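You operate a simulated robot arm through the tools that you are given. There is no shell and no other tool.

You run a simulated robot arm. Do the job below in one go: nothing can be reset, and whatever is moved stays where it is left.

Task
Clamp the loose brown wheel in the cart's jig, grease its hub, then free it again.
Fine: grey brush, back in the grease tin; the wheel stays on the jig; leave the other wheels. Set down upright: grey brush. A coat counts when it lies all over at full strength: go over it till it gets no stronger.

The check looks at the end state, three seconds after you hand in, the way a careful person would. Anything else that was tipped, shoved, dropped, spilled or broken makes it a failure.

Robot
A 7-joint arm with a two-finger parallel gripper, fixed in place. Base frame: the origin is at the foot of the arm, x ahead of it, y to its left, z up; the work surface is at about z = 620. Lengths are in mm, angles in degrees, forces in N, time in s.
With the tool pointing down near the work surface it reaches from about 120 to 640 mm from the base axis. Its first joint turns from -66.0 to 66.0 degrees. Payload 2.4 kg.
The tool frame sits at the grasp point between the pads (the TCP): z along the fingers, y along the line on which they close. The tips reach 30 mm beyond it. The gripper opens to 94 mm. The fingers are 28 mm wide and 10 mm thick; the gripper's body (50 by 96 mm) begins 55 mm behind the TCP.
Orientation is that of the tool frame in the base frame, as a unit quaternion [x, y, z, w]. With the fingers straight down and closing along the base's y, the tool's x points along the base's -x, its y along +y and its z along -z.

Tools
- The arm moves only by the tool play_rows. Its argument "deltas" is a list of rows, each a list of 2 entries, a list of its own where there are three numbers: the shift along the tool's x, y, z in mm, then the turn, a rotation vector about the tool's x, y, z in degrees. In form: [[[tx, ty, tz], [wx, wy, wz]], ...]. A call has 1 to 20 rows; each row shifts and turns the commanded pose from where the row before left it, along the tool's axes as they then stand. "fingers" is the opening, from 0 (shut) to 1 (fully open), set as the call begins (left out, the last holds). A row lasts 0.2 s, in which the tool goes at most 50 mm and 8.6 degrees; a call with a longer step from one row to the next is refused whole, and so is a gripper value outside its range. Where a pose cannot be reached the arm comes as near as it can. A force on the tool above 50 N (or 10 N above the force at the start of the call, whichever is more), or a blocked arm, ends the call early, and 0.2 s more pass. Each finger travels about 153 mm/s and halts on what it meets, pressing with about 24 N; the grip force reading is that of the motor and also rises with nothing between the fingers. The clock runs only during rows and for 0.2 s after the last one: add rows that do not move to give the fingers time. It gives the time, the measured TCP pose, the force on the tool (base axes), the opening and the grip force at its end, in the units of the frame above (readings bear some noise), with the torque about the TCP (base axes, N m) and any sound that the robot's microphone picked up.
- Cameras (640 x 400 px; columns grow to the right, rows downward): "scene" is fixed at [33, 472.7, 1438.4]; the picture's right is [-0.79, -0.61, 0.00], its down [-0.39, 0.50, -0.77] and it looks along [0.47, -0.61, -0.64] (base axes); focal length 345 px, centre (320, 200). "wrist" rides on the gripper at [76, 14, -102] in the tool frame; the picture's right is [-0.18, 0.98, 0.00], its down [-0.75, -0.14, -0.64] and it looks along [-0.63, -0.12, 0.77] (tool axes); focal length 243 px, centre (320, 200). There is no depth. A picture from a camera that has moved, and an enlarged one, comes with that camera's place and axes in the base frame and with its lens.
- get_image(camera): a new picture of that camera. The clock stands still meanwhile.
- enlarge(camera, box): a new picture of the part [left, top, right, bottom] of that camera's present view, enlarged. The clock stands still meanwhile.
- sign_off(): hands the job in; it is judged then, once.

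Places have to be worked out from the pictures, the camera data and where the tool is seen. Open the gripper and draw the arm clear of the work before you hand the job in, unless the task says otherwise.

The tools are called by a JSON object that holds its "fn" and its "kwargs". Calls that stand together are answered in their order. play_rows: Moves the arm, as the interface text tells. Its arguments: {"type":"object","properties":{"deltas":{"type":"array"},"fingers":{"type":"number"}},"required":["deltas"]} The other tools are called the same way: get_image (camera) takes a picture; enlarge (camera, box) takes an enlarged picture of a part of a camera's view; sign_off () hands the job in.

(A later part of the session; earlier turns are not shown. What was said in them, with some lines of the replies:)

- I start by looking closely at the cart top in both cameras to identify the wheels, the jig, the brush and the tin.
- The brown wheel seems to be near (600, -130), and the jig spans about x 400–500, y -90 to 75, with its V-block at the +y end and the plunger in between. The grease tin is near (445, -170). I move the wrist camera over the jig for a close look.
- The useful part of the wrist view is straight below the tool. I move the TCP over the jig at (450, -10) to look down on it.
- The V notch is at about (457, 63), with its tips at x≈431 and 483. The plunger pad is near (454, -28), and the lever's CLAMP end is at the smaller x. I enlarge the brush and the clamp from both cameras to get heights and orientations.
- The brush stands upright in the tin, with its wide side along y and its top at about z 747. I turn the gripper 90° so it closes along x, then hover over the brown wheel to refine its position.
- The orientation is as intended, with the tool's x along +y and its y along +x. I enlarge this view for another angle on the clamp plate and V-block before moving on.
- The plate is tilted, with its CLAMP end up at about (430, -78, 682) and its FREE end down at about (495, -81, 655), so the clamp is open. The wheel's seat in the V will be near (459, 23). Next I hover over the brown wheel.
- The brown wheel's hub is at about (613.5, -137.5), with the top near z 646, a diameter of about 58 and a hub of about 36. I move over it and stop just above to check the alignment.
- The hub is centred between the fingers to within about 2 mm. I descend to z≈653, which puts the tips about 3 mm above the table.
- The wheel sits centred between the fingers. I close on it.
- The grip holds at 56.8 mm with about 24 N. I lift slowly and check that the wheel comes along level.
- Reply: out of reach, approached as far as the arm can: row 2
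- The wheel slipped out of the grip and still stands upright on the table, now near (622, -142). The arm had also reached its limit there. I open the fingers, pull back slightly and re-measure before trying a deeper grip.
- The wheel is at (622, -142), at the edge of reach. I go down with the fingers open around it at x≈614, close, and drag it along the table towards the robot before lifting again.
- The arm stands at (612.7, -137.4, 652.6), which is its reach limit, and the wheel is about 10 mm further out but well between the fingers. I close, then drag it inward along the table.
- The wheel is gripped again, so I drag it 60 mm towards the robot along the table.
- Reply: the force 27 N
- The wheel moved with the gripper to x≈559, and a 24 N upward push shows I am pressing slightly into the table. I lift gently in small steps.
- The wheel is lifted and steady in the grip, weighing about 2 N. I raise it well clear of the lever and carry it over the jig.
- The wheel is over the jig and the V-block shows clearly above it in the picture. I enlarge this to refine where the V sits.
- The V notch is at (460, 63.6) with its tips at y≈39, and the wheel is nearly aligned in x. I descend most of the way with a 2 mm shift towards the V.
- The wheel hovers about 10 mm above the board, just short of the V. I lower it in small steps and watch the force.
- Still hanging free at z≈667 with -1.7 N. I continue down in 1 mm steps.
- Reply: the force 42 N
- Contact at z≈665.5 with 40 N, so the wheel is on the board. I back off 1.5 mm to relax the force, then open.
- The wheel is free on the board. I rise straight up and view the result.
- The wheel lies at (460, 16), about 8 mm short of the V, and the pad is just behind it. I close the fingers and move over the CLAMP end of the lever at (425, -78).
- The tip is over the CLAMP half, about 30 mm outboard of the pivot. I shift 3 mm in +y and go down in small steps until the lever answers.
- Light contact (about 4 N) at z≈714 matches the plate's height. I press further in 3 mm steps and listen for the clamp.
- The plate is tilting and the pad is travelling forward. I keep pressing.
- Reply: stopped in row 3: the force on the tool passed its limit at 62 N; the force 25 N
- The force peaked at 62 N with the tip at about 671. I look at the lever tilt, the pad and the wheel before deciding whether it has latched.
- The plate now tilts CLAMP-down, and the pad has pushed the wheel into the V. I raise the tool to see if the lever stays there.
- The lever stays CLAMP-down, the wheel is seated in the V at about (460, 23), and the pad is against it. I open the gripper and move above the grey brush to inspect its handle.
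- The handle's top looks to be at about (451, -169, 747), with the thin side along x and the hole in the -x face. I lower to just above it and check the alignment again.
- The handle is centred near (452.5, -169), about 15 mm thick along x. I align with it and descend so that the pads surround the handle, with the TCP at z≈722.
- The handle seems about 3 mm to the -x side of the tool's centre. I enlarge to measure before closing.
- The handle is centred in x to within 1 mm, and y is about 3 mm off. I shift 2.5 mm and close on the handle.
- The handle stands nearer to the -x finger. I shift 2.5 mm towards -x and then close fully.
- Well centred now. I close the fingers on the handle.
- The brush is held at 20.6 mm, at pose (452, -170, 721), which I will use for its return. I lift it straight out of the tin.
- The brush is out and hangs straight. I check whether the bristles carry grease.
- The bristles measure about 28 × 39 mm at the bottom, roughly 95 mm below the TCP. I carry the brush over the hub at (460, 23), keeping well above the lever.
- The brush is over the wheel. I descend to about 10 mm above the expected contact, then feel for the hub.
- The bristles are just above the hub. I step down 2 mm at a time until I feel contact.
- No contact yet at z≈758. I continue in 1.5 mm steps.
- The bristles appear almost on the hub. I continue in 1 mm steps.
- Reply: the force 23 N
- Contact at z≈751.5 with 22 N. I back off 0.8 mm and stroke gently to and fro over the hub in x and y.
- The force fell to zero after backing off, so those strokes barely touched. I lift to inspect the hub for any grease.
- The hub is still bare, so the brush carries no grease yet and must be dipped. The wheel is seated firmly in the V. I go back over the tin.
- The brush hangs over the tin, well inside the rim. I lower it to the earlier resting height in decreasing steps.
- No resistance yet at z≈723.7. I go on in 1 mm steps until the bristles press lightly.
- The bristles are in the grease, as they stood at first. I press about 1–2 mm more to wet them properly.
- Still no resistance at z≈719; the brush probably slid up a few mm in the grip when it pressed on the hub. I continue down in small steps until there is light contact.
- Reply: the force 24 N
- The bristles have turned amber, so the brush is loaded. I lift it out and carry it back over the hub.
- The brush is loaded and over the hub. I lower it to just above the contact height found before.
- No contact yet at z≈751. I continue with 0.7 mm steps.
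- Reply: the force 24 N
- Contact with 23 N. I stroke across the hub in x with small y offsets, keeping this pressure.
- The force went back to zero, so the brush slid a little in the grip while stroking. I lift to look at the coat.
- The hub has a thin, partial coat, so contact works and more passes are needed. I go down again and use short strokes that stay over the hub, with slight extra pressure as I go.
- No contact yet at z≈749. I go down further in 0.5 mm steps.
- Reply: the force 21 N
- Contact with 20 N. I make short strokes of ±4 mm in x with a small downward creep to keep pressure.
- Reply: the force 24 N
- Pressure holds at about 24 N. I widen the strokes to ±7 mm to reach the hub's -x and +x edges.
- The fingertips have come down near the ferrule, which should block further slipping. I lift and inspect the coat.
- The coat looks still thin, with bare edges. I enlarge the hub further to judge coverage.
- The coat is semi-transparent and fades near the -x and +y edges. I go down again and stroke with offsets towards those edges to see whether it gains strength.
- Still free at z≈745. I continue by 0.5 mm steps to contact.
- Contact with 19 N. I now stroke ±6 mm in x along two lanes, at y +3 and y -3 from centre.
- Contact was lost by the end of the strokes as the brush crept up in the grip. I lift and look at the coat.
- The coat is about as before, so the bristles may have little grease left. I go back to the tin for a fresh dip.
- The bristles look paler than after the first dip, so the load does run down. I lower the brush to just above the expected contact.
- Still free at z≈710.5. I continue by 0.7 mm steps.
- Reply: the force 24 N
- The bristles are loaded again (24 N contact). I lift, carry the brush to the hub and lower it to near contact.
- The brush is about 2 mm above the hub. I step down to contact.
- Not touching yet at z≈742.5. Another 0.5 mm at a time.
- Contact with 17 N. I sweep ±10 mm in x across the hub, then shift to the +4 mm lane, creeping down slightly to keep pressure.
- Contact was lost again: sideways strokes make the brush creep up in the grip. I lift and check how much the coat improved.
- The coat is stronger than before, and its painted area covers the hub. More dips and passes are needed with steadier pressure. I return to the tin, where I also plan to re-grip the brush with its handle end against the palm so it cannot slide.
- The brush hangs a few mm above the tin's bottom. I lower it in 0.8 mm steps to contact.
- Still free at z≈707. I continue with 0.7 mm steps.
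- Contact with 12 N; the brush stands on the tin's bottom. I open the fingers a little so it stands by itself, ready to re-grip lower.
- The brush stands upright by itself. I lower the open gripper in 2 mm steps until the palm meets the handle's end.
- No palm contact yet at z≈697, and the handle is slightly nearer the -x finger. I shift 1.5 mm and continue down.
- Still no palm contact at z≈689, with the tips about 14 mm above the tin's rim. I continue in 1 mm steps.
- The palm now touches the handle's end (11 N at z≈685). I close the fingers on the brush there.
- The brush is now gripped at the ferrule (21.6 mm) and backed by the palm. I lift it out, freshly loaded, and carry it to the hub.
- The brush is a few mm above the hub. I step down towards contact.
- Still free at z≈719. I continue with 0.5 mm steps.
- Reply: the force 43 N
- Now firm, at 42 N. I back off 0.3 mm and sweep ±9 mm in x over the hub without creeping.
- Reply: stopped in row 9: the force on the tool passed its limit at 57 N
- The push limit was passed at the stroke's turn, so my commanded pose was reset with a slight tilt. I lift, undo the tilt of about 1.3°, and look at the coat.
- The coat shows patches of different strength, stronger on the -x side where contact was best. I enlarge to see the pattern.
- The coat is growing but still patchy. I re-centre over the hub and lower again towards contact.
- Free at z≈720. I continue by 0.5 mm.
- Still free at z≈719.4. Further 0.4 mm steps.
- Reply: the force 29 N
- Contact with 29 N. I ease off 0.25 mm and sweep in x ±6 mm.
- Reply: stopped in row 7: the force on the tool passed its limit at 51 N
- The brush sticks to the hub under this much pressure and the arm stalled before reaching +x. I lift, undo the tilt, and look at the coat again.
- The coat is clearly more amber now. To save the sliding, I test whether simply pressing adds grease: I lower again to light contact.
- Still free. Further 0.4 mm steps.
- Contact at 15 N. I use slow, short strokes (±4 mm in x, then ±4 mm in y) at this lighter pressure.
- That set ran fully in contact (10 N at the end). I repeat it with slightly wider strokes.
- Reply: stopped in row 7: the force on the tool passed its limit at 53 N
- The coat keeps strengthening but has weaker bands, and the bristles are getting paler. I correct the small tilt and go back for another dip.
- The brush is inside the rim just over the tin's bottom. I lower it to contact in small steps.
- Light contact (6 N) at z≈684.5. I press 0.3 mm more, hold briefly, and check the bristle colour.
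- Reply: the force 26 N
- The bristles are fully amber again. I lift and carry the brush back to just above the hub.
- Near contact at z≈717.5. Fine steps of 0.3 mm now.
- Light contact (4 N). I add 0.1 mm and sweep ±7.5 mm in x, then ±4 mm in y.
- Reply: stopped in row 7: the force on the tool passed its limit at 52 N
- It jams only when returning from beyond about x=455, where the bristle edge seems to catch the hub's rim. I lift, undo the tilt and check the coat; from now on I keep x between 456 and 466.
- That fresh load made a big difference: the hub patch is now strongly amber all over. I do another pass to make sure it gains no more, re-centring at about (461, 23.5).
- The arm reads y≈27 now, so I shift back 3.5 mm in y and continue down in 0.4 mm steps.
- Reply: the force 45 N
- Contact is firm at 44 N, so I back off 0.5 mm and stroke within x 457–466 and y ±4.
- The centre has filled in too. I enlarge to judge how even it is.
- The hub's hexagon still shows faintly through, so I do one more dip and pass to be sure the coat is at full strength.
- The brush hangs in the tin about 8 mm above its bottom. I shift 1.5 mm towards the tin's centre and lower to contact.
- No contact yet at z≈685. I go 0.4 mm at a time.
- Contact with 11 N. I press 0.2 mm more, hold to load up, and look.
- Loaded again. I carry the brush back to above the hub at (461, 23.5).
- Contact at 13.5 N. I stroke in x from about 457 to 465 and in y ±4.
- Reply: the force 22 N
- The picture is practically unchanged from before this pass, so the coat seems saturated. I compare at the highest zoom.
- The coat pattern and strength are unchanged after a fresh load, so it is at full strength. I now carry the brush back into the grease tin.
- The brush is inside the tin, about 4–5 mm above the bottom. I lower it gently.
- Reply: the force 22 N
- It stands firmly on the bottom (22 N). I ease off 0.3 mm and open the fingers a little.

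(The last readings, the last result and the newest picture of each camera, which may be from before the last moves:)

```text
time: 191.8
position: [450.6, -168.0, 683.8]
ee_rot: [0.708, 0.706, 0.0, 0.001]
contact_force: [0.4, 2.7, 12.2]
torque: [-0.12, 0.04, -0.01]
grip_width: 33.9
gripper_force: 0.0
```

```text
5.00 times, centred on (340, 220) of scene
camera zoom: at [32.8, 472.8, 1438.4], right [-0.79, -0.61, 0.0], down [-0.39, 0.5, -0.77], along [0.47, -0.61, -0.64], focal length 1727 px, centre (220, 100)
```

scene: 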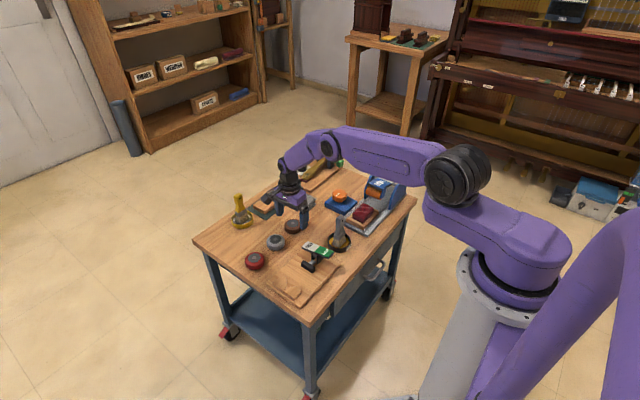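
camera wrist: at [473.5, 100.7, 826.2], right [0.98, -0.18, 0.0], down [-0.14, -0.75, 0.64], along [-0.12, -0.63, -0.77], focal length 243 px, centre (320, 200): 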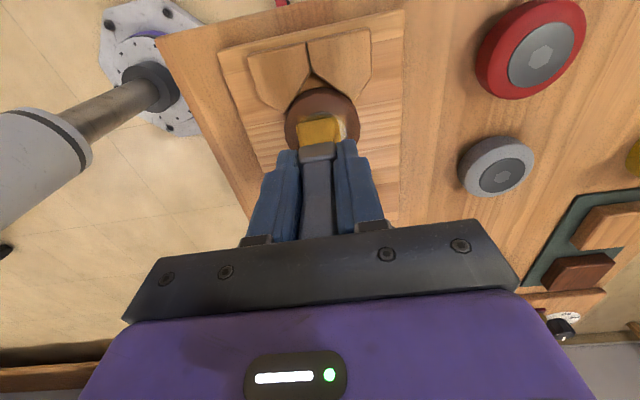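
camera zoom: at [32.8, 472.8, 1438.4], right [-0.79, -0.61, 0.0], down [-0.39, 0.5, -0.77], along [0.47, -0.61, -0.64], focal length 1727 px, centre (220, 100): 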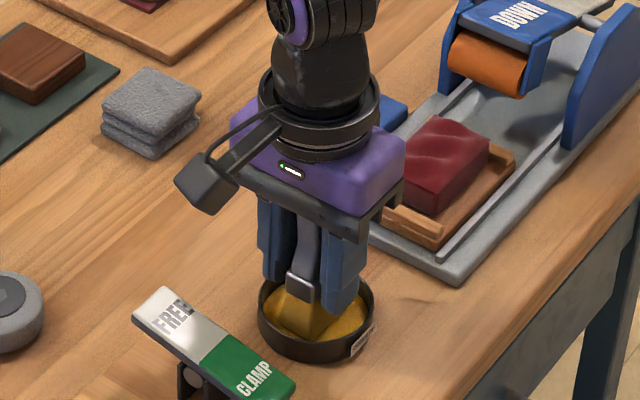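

The brush stands free between the fingers. I rise straight up, slowly at first.

{"fn": "play_rows", "kwargs": {"deltas": [[[0, 0, -1], [0, 0, 0]], [[0, 0, -2], [0, 0, 0]], [[0, 0, -5], [0, 0, 0]], [[0, 0, -10], [0, 0, 0]], [[0, 0, 0], [0, 0, 0]]]}}

{"fn": "enlarge", "kwargs": {"camera": "wrist", "box": [240, 60, 400, 250]}}

{"fn": "enlarge", "kwargs": {"camera": "scene", "box": [310, 180, 370, 260]}}

```text
time: 193.0
position: [450.0, -168.2, 701.7]
ee_rot: [0.708, 0.707, 0.0, 0.001]
contact_force: [-0.8, 0.7, 0.3]
torque: [-0.03, 0.02, 0.01]
grip_width: 33.5
gripper_force: 0.1
```

```text
2.11 times, centred on (320, 155) of wrist
camera zoom: at [464.0, -90.0, 805.2], right [0.98, -0.19, 0.0], down [-0.14, -0.75, 0.64], along [-0.12, -0.63, -0.77], focal length 511 px, centre (320, 295)
```

zoom: 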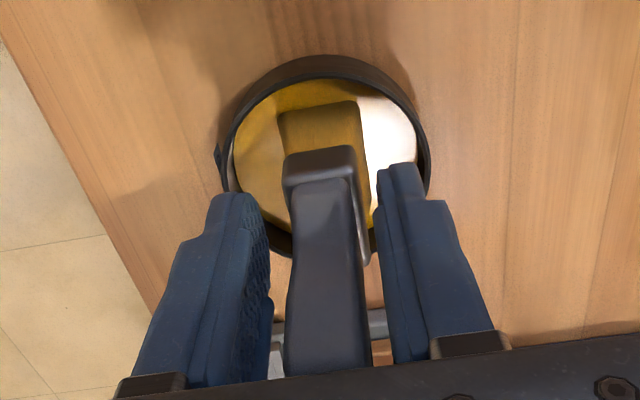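

```text
5.00 times, centred on (340, 220) of scene
camera zoom: at [33.0, 472.7, 1438.4], right [-0.79, -0.61, 0.0], down [-0.39, 0.5, -0.77], along [0.47, -0.61, -0.64], focal length 1727 px, centre (220, 100)
```

zoom: 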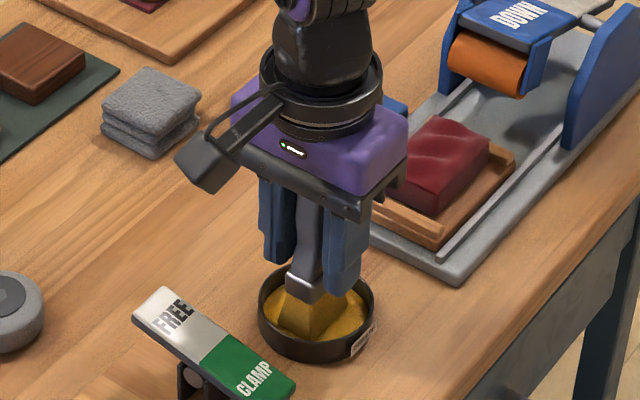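

The brush stays upright as the gripper rises, with a gap on both sides. I continue straight up until the fingers are clear of the handle.

{"fn": "play_rows", "kwargs": {"deltas": [[[0, 0, -10], [0, 0, 0]], [[0, 0, -15], [0, 0, 0]], [[0, 0, -20], [0, 0, 0]], [[0, 0, -25], [0, 0, 0]], [[0, 0, -30], [0, 0, 0]], [[0, 0, -20], [0, 0, 0]], [[0, 0, 0], [0, 0, 0]]]}}

{"fn": "get_image", "kwargs": {"camera": "wrist"}}

{"fn": "enlarge", "kwargs": {"camera": "scene", "box": [270, 190, 370, 290]}}

```text
time: 194.6
position: [448.6, -165.7, 822.5]
ee_rot: [0.708, 0.706, -0.002, 0.001]
contact_force: [0.9, 0.5, 0.1]
torque: [-0.03, -0.01, -0.04]
grip_width: 33.8
gripper_force: 0.0
```

```text
taken
camera wrist: at [463.2, -89.1, 926.3], right [0.98, -0.19, 0.0], down [-0.14, -0.75, 0.64], along [-0.12, -0.63, -0.77], focal length 243 px, centre (320, 200)
```

wrist: 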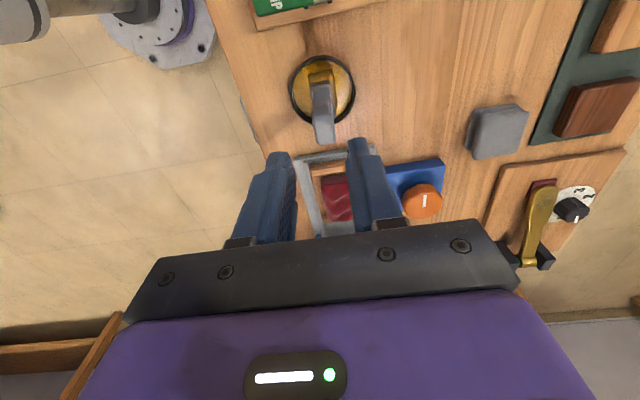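

```text
4.00 times, centred on (320, 240) of scene
camera zoom: at [33.0, 472.7, 1438.4], right [-0.79, -0.61, 0.0], down [-0.39, 0.5, -0.77], along [0.47, -0.61, -0.64], focal length 1381 px, centre (320, 40)
```

zoom: 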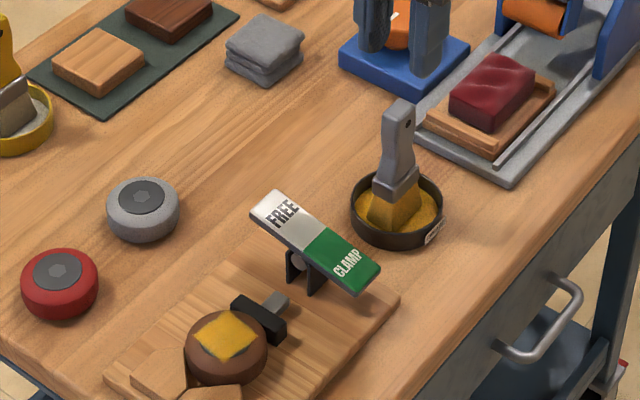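

The brush stands upright in the grease tin. I close the fingers and move over the raised FREE end of the lever at about (497, -78).

{"fn": "play_rows", "kwargs": {"deltas": [[[30, 15.7, 0], [0, 0, 0]], [[30, 15.7, 0], [0, 0, 0]], [[30, 15.6, 0], [0, 0, 0]], [[0, 0, 20], [0, 0, 0]], [[0, 0, 30], [0, 0, 0]], [[0, 0, 30], [0, 0, 0]], [[0, 0, 0], [0, 0, 0]]], "fingers": 0}}

{"fn": "get_image", "kwargs": {"camera": "wrist"}}

{"fn": "enlarge", "kwargs": {"camera": "scene", "box": [270, 190, 370, 290]}}

```text
time: 196.2
position: [498.3, -79.3, 739.6]
ee_rot: [0.708, 0.707, 0.0, 0.001]
contact_force: [-0.5, 0.3, -0.2]
torque: [0.01, -0.01, -0.01]
grip_width: 0.1
gripper_force: 24.1
```

```text
taken
camera wrist: at [512.7, -2.5, 843.2], right [0.98, -0.18, 0.0], down [-0.14, -0.75, 0.64], along [-0.12, -0.63, -0.77], focal length 243 px, centre (320, 200)
```

wrist: 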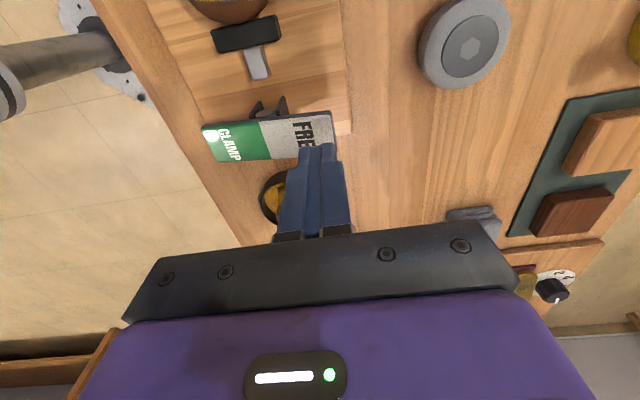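

```text
4.00 times, centred on (320, 240) of scene
camera zoom: at [33.0, 472.7, 1438.4], right [-0.79, -0.61, 0.0], down [-0.39, 0.5, -0.77], along [0.47, -0.61, -0.64], focal length 1381 px, centre (320, 40)
```

zoom: 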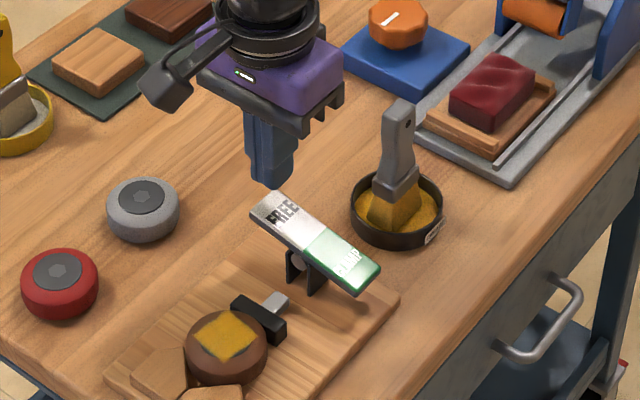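

The tip is over the FREE end. I shift 3 mm in +y and 3 mm inward, then press down as I did on the other side.

{"fn": "play_rows", "kwargs": {"deltas": [[[3, -3, 8], [0, 0, 0]], [[0, 0, 8], [0, 0, 0]], [[0, 0, 4], [0, 0, 0]], [[0, 0, 3], [0, 0, 0]], [[0, 0, 3], [0, 0, 0]], [[0, 0, 0], [0, 0, 0]]]}}

{"fn": "play_rows", "kwargs": {"deltas": [[[0, 0, 3], [0, 0, 0]], [[0, 0, 3], [0, 0, 0]], [[0, 0, 2], [0, 0, 0]], [[0, 0, 0], [0, 0, 0]]]}}

{"fn": "get_image", "kwargs": {"camera": "wrist"}}

```text
time: 197.6
position: [494.3, -74.0, 715.9]
ee_rot: [0.708, 0.707, -0.001, 0.0]
contact_force: [-0.1, -0.2, -1.0]
torque: [0.01, -0.01, -0.04]
grip_width: 0.0
gripper_force: 24.0
```

```text
time: 198.6
position: [493.9, -75.1, 708.8]
ee_rot: [0.708, 0.706, -0.001, 0.001]
contact_force: [1.4, 0.2, 2.6]
torque: [0.06, -0.05, -0.07]
grip_width: 0.0
gripper_force: 23.8
```

```text
taken
camera wrist: at [509.3, 2.8, 812.3], right [0.98, -0.19, 0.0], down [-0.14, -0.75, 0.64], along [-0.12, -0.63, -0.77], focal length 243 px, centre (320, 200)
```

wrist: 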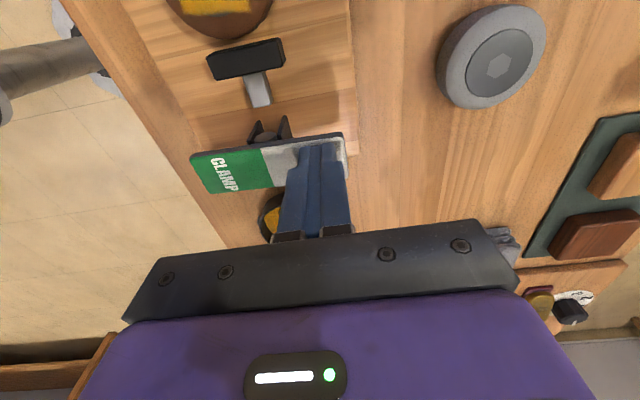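

The plate is starting to tilt back, and the pad is withdrawing slightly from the wheel. I keep pressing in 2–3 mm steps.

{"fn": "play_rows", "kwargs": {"deltas": [[[0, 0, 2], [0, 0, 0]], [[0, 0, 2], [0, 0, 0]], [[0, 0, 2], [0, 0, 0]], [[0, 0, 0], [0, 0, 0]]]}}

{"fn": "get_image", "kwargs": {"camera": "wrist"}}

```text
time: 199.6
position: [495.4, -74.7, 701.9]
ee_rot: [0.708, 0.707, -0.001, 0.001]
contact_force: [0.0, 0.3, -0.2]
torque: [0.0, -0.02, 0.04]
grip_width: 0.0
gripper_force: 24.4
```

```text
taken
camera wrist: at [509.8, 3.0, 805.0], right [0.98, -0.19, 0.0], down [-0.14, -0.75, 0.64], along [-0.12, -0.63, -0.77], focal length 243 px, centre (320, 200)
```

wrist: 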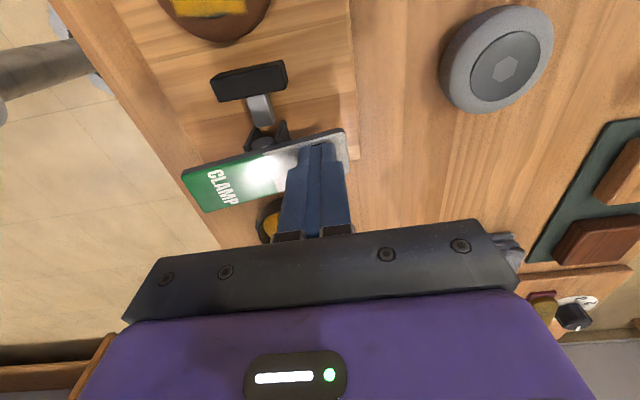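

The lever snapped over: CLAMP is up again and the pad has drawn back from the wheel. I raise the tool and move aside to verify.

{"fn": "play_rows", "kwargs": {"deltas": [[[0, 0, -10], [0, 0, 0]], [[0, 0, -25], [0, 0, 0]], [[0, 0, -30], [0, 0, 0]], [[0, 0, -30], [0, 0, 0]], [[25, -20, -20], [0, 0, 0]], [[30, -15, 0], [0, 0, 0]], [[30, 0, 0], [0, 0, 0]], [[0, 0, 0], [0, 0, 0]]]}}

{"fn": "get_image", "kwargs": {"camera": "wrist"}}

{"fn": "enlarge", "kwargs": {"camera": "wrist", "box": [220, 0, 420, 160]}}

{"fn": "enlarge", "kwargs": {"camera": "scene", "box": [270, 200, 360, 300]}}

```text
time: 201.4
position: [459.2, 10.4, 816.2]
ee_rot: [0.708, 0.707, 0.0, 0.001]
contact_force: [-0.9, -0.1, 0.2]
torque: [0.02, 0.03, 0.03]
grip_width: 0.0
gripper_force: 23.9
```

```text
taken
camera wrist: at [473.1, 88.1, 919.0], right [0.98, -0.19, 0.0], down [-0.14, -0.75, 0.64], along [-0.12, -0.63, -0.77], focal length 243 px, centre (320, 200)
```

wrist: 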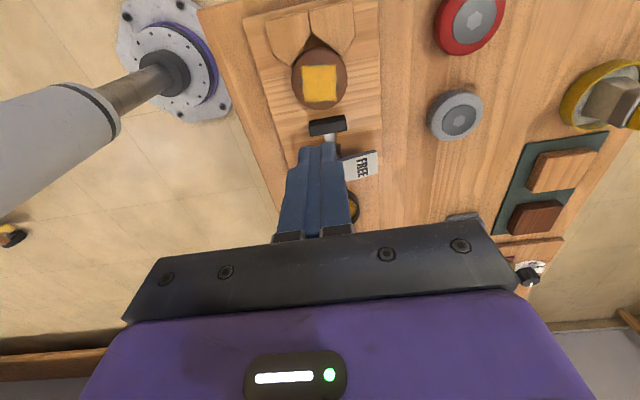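

```text
2.50 times, centred on (320, 80) of wrist
camera zoom: at [473.1, 88.1, 919.0], right [0.98, -0.19, 0.0], down [-0.14, -0.75, 0.64], along [-0.12, -0.63, -0.77], focal length 606 px, centre (320, 500)
```

zoom: 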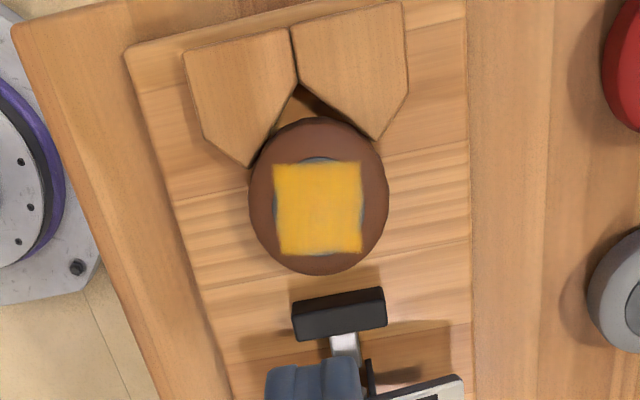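

```text
4.00 times, centred on (315, 250) of scene
camera zoom: at [33.0, 472.7, 1438.4], right [-0.79, -0.61, 0.0], down [-0.39, 0.5, -0.77], along [0.47, -0.61, -0.64], focal length 1381 px, centre (340, 0)
```

zoom: 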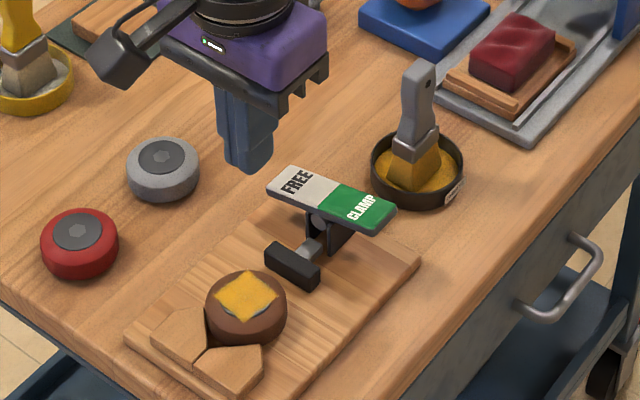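

The clamp is free, the wheel rests on the jig and the brush stands in the tin. With a clear view now, I check the entire coat closely.

{"fn": "enlarge", "kwargs": {"camera": "wrist", "box": [290, 42, 350, 112]}}

{"fn": "enlarge", "kwargs": {"camera": "wrist", "box": [302, 62, 340, 104]}}

{"fn": "enlarge", "kwargs": {"camera": "scene", "box": [292, 262, 312, 286]}}

```text
5.71 times, centred on (320, 77) of wrist
camera zoom: at [473.1, 88.1, 919.0], right [0.98, -0.19, 0.0], down [-0.14, -0.75, 0.64], along [-0.12, -0.63, -0.77], focal length 1386 px, centre (320, 903)
```

zoom: 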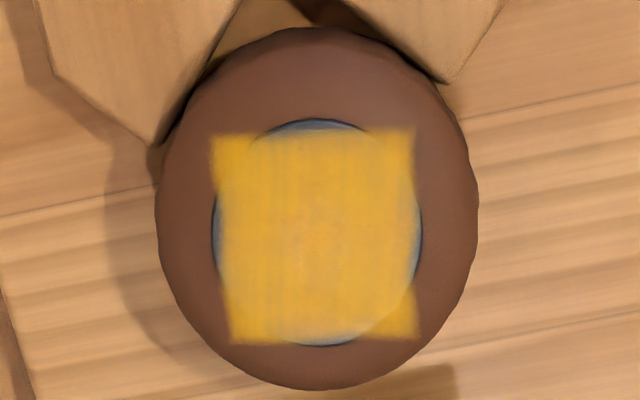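

```text
9.52 times, centred on (321, 83) of wrist
camera zoom: at [473.1, 88.1, 919.0], right [0.98, -0.19, 0.0], down [-0.14, -0.75, 0.64], along [-0.12, -0.63, -0.77], focal length 2311 px, centre (310, 1314)
```

zoom: 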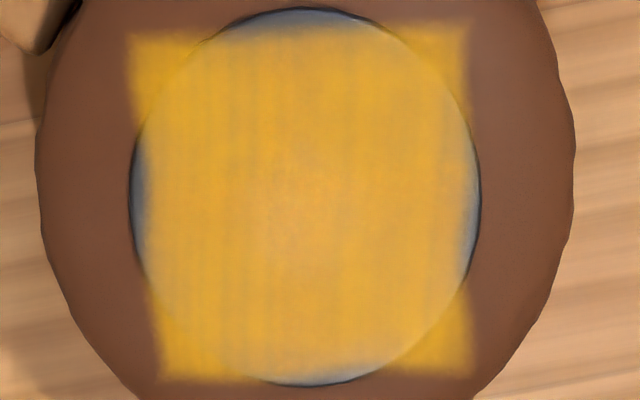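

```text
16.00 times, centred on (302, 274) of scene
camera zoom: at [33.0, 472.7, 1438.4], right [-0.79, -0.61, 0.0], down [-0.39, 0.5, -0.77], along [0.47, -0.61, -0.64], focal length 5525 px, centre (608, -984)
```

zoom: 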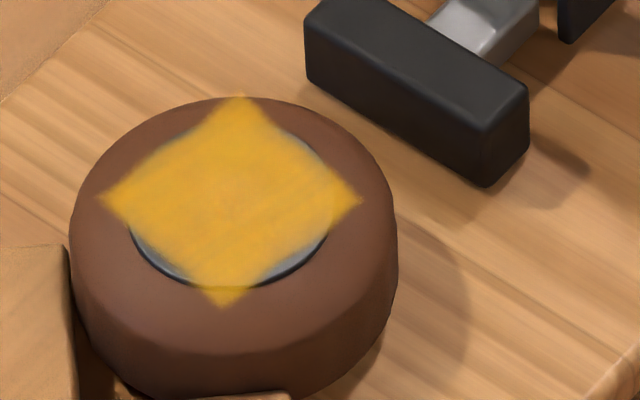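

The coat is even over its whole patch, which is centred on the hub. I open the gripper and draw the arm up and back, clear of the work.

{"fn": "play_rows", "kwargs": {"deltas": [[[0, 0, -30], [0, 0, 0]], [[0, 0, -40], [0, 0, 0]], [[0, 0, -40], [0, 0, 0]], [[0, -20, -30], [0, 0, 0]], [[15, -40, 0], [0, 0, 0]], [[20, -40, 0], [0, 0, 0]], [[20, -40, 0], [0, 0, 0]], [[0, 0, 0], [0, 0, 0]], [[0, 0, 0], [0, 0, 0]]], "fingers": 1}}

{"fn": "get_image", "kwargs": {"camera": "scene"}}

{"fn": "enlarge", "kwargs": {"camera": "scene", "box": [190, 140, 430, 320]}}

{"fn": "enlarge", "kwargs": {"camera": "scene", "box": [290, 200, 370, 280]}}

```text
time: 203.4
position: [319.1, 66.7, 958.7]
ee_rot: [0.708, 0.706, -0.001, 0.0]
contact_force: [-0.1, 0.0, 0.1]
torque: [0.0, -0.02, -0.01]
grip_width: 93.9
gripper_force: 0.0
```

```text
taken
```

scene: 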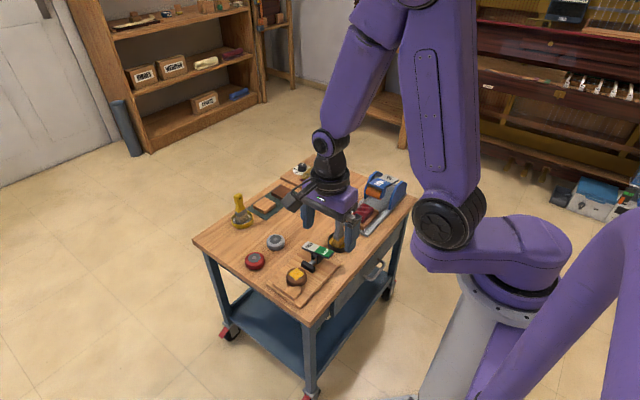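

```text
2.22 times, centred on (310, 230) of scene
camera zoom: at [33.0, 472.7, 1438.4], right [-0.79, -0.61, 0.0], down [-0.39, 0.5, -0.77], along [0.47, -0.61, -0.64], focal length 767 px, centre (342, 133)
```

zoom: 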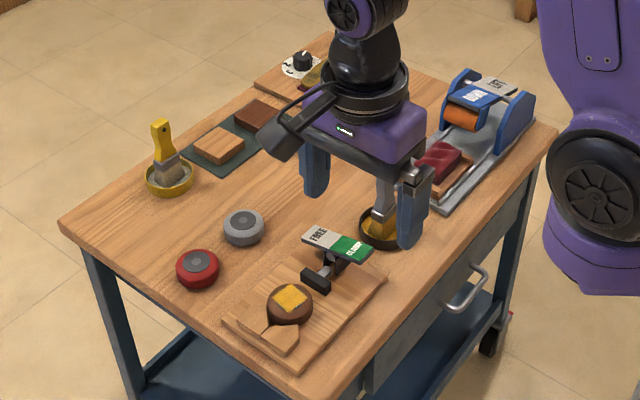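

```text
5.00 times, centred on (330, 240) of scene
camera zoom: at [33.0, 472.7, 1438.4], right [-0.79, -0.61, 0.0], down [-0.39, 0.5, -0.77], along [0.47, -0.61, -0.64], focal length 1727 px, centre (270, 0)
```

zoom: 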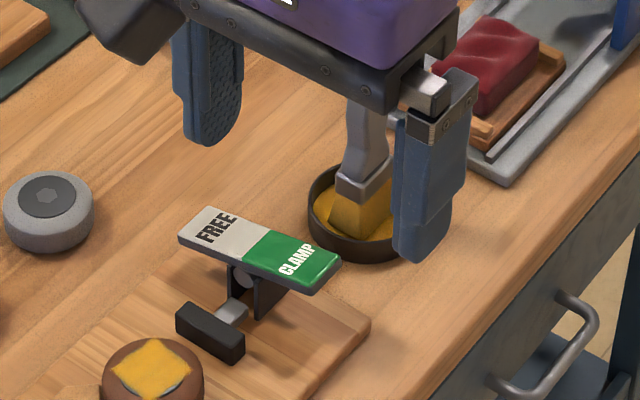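

The final view shows the lever back in its initial FREE position and the pad withdrawn. The greased wheel rests on the jig, the brush is upright in the tin, and the tin and other wheels have not moved. The gripper is open and the arm is clear, so I hand in.

{"fn": "sign_off", "kwargs": {}}

```text
The job is handed in.
```

The brown wheel was clamped in the jig, its hub greased, and the clamp freed again. I have handed the job in.

- **Wheel:** it rests on the jig against the V-block, with the lever back at FREE and the pad drawn back from it. It slipped out of the first grip when I tried to lift it. It stayed upright, and I dragged it about 55 mm along the table before lifting it again.
- **Grease:** the last pass with a freshly loaded brush made no visible change, so I took the coat as full strength. It shows as a square patch centred on the hub. The edges of the hub outside that square stayed bare, and the square's corners lie on the tyre. Wider strokes never extended it.
- **Brush:** the grey brush was standing upright in the grease tin after I let go of it.
- **Everything else:** the grease tin and the other two wheels look to be where they started. The gripper is open and the arm is clear of the work.
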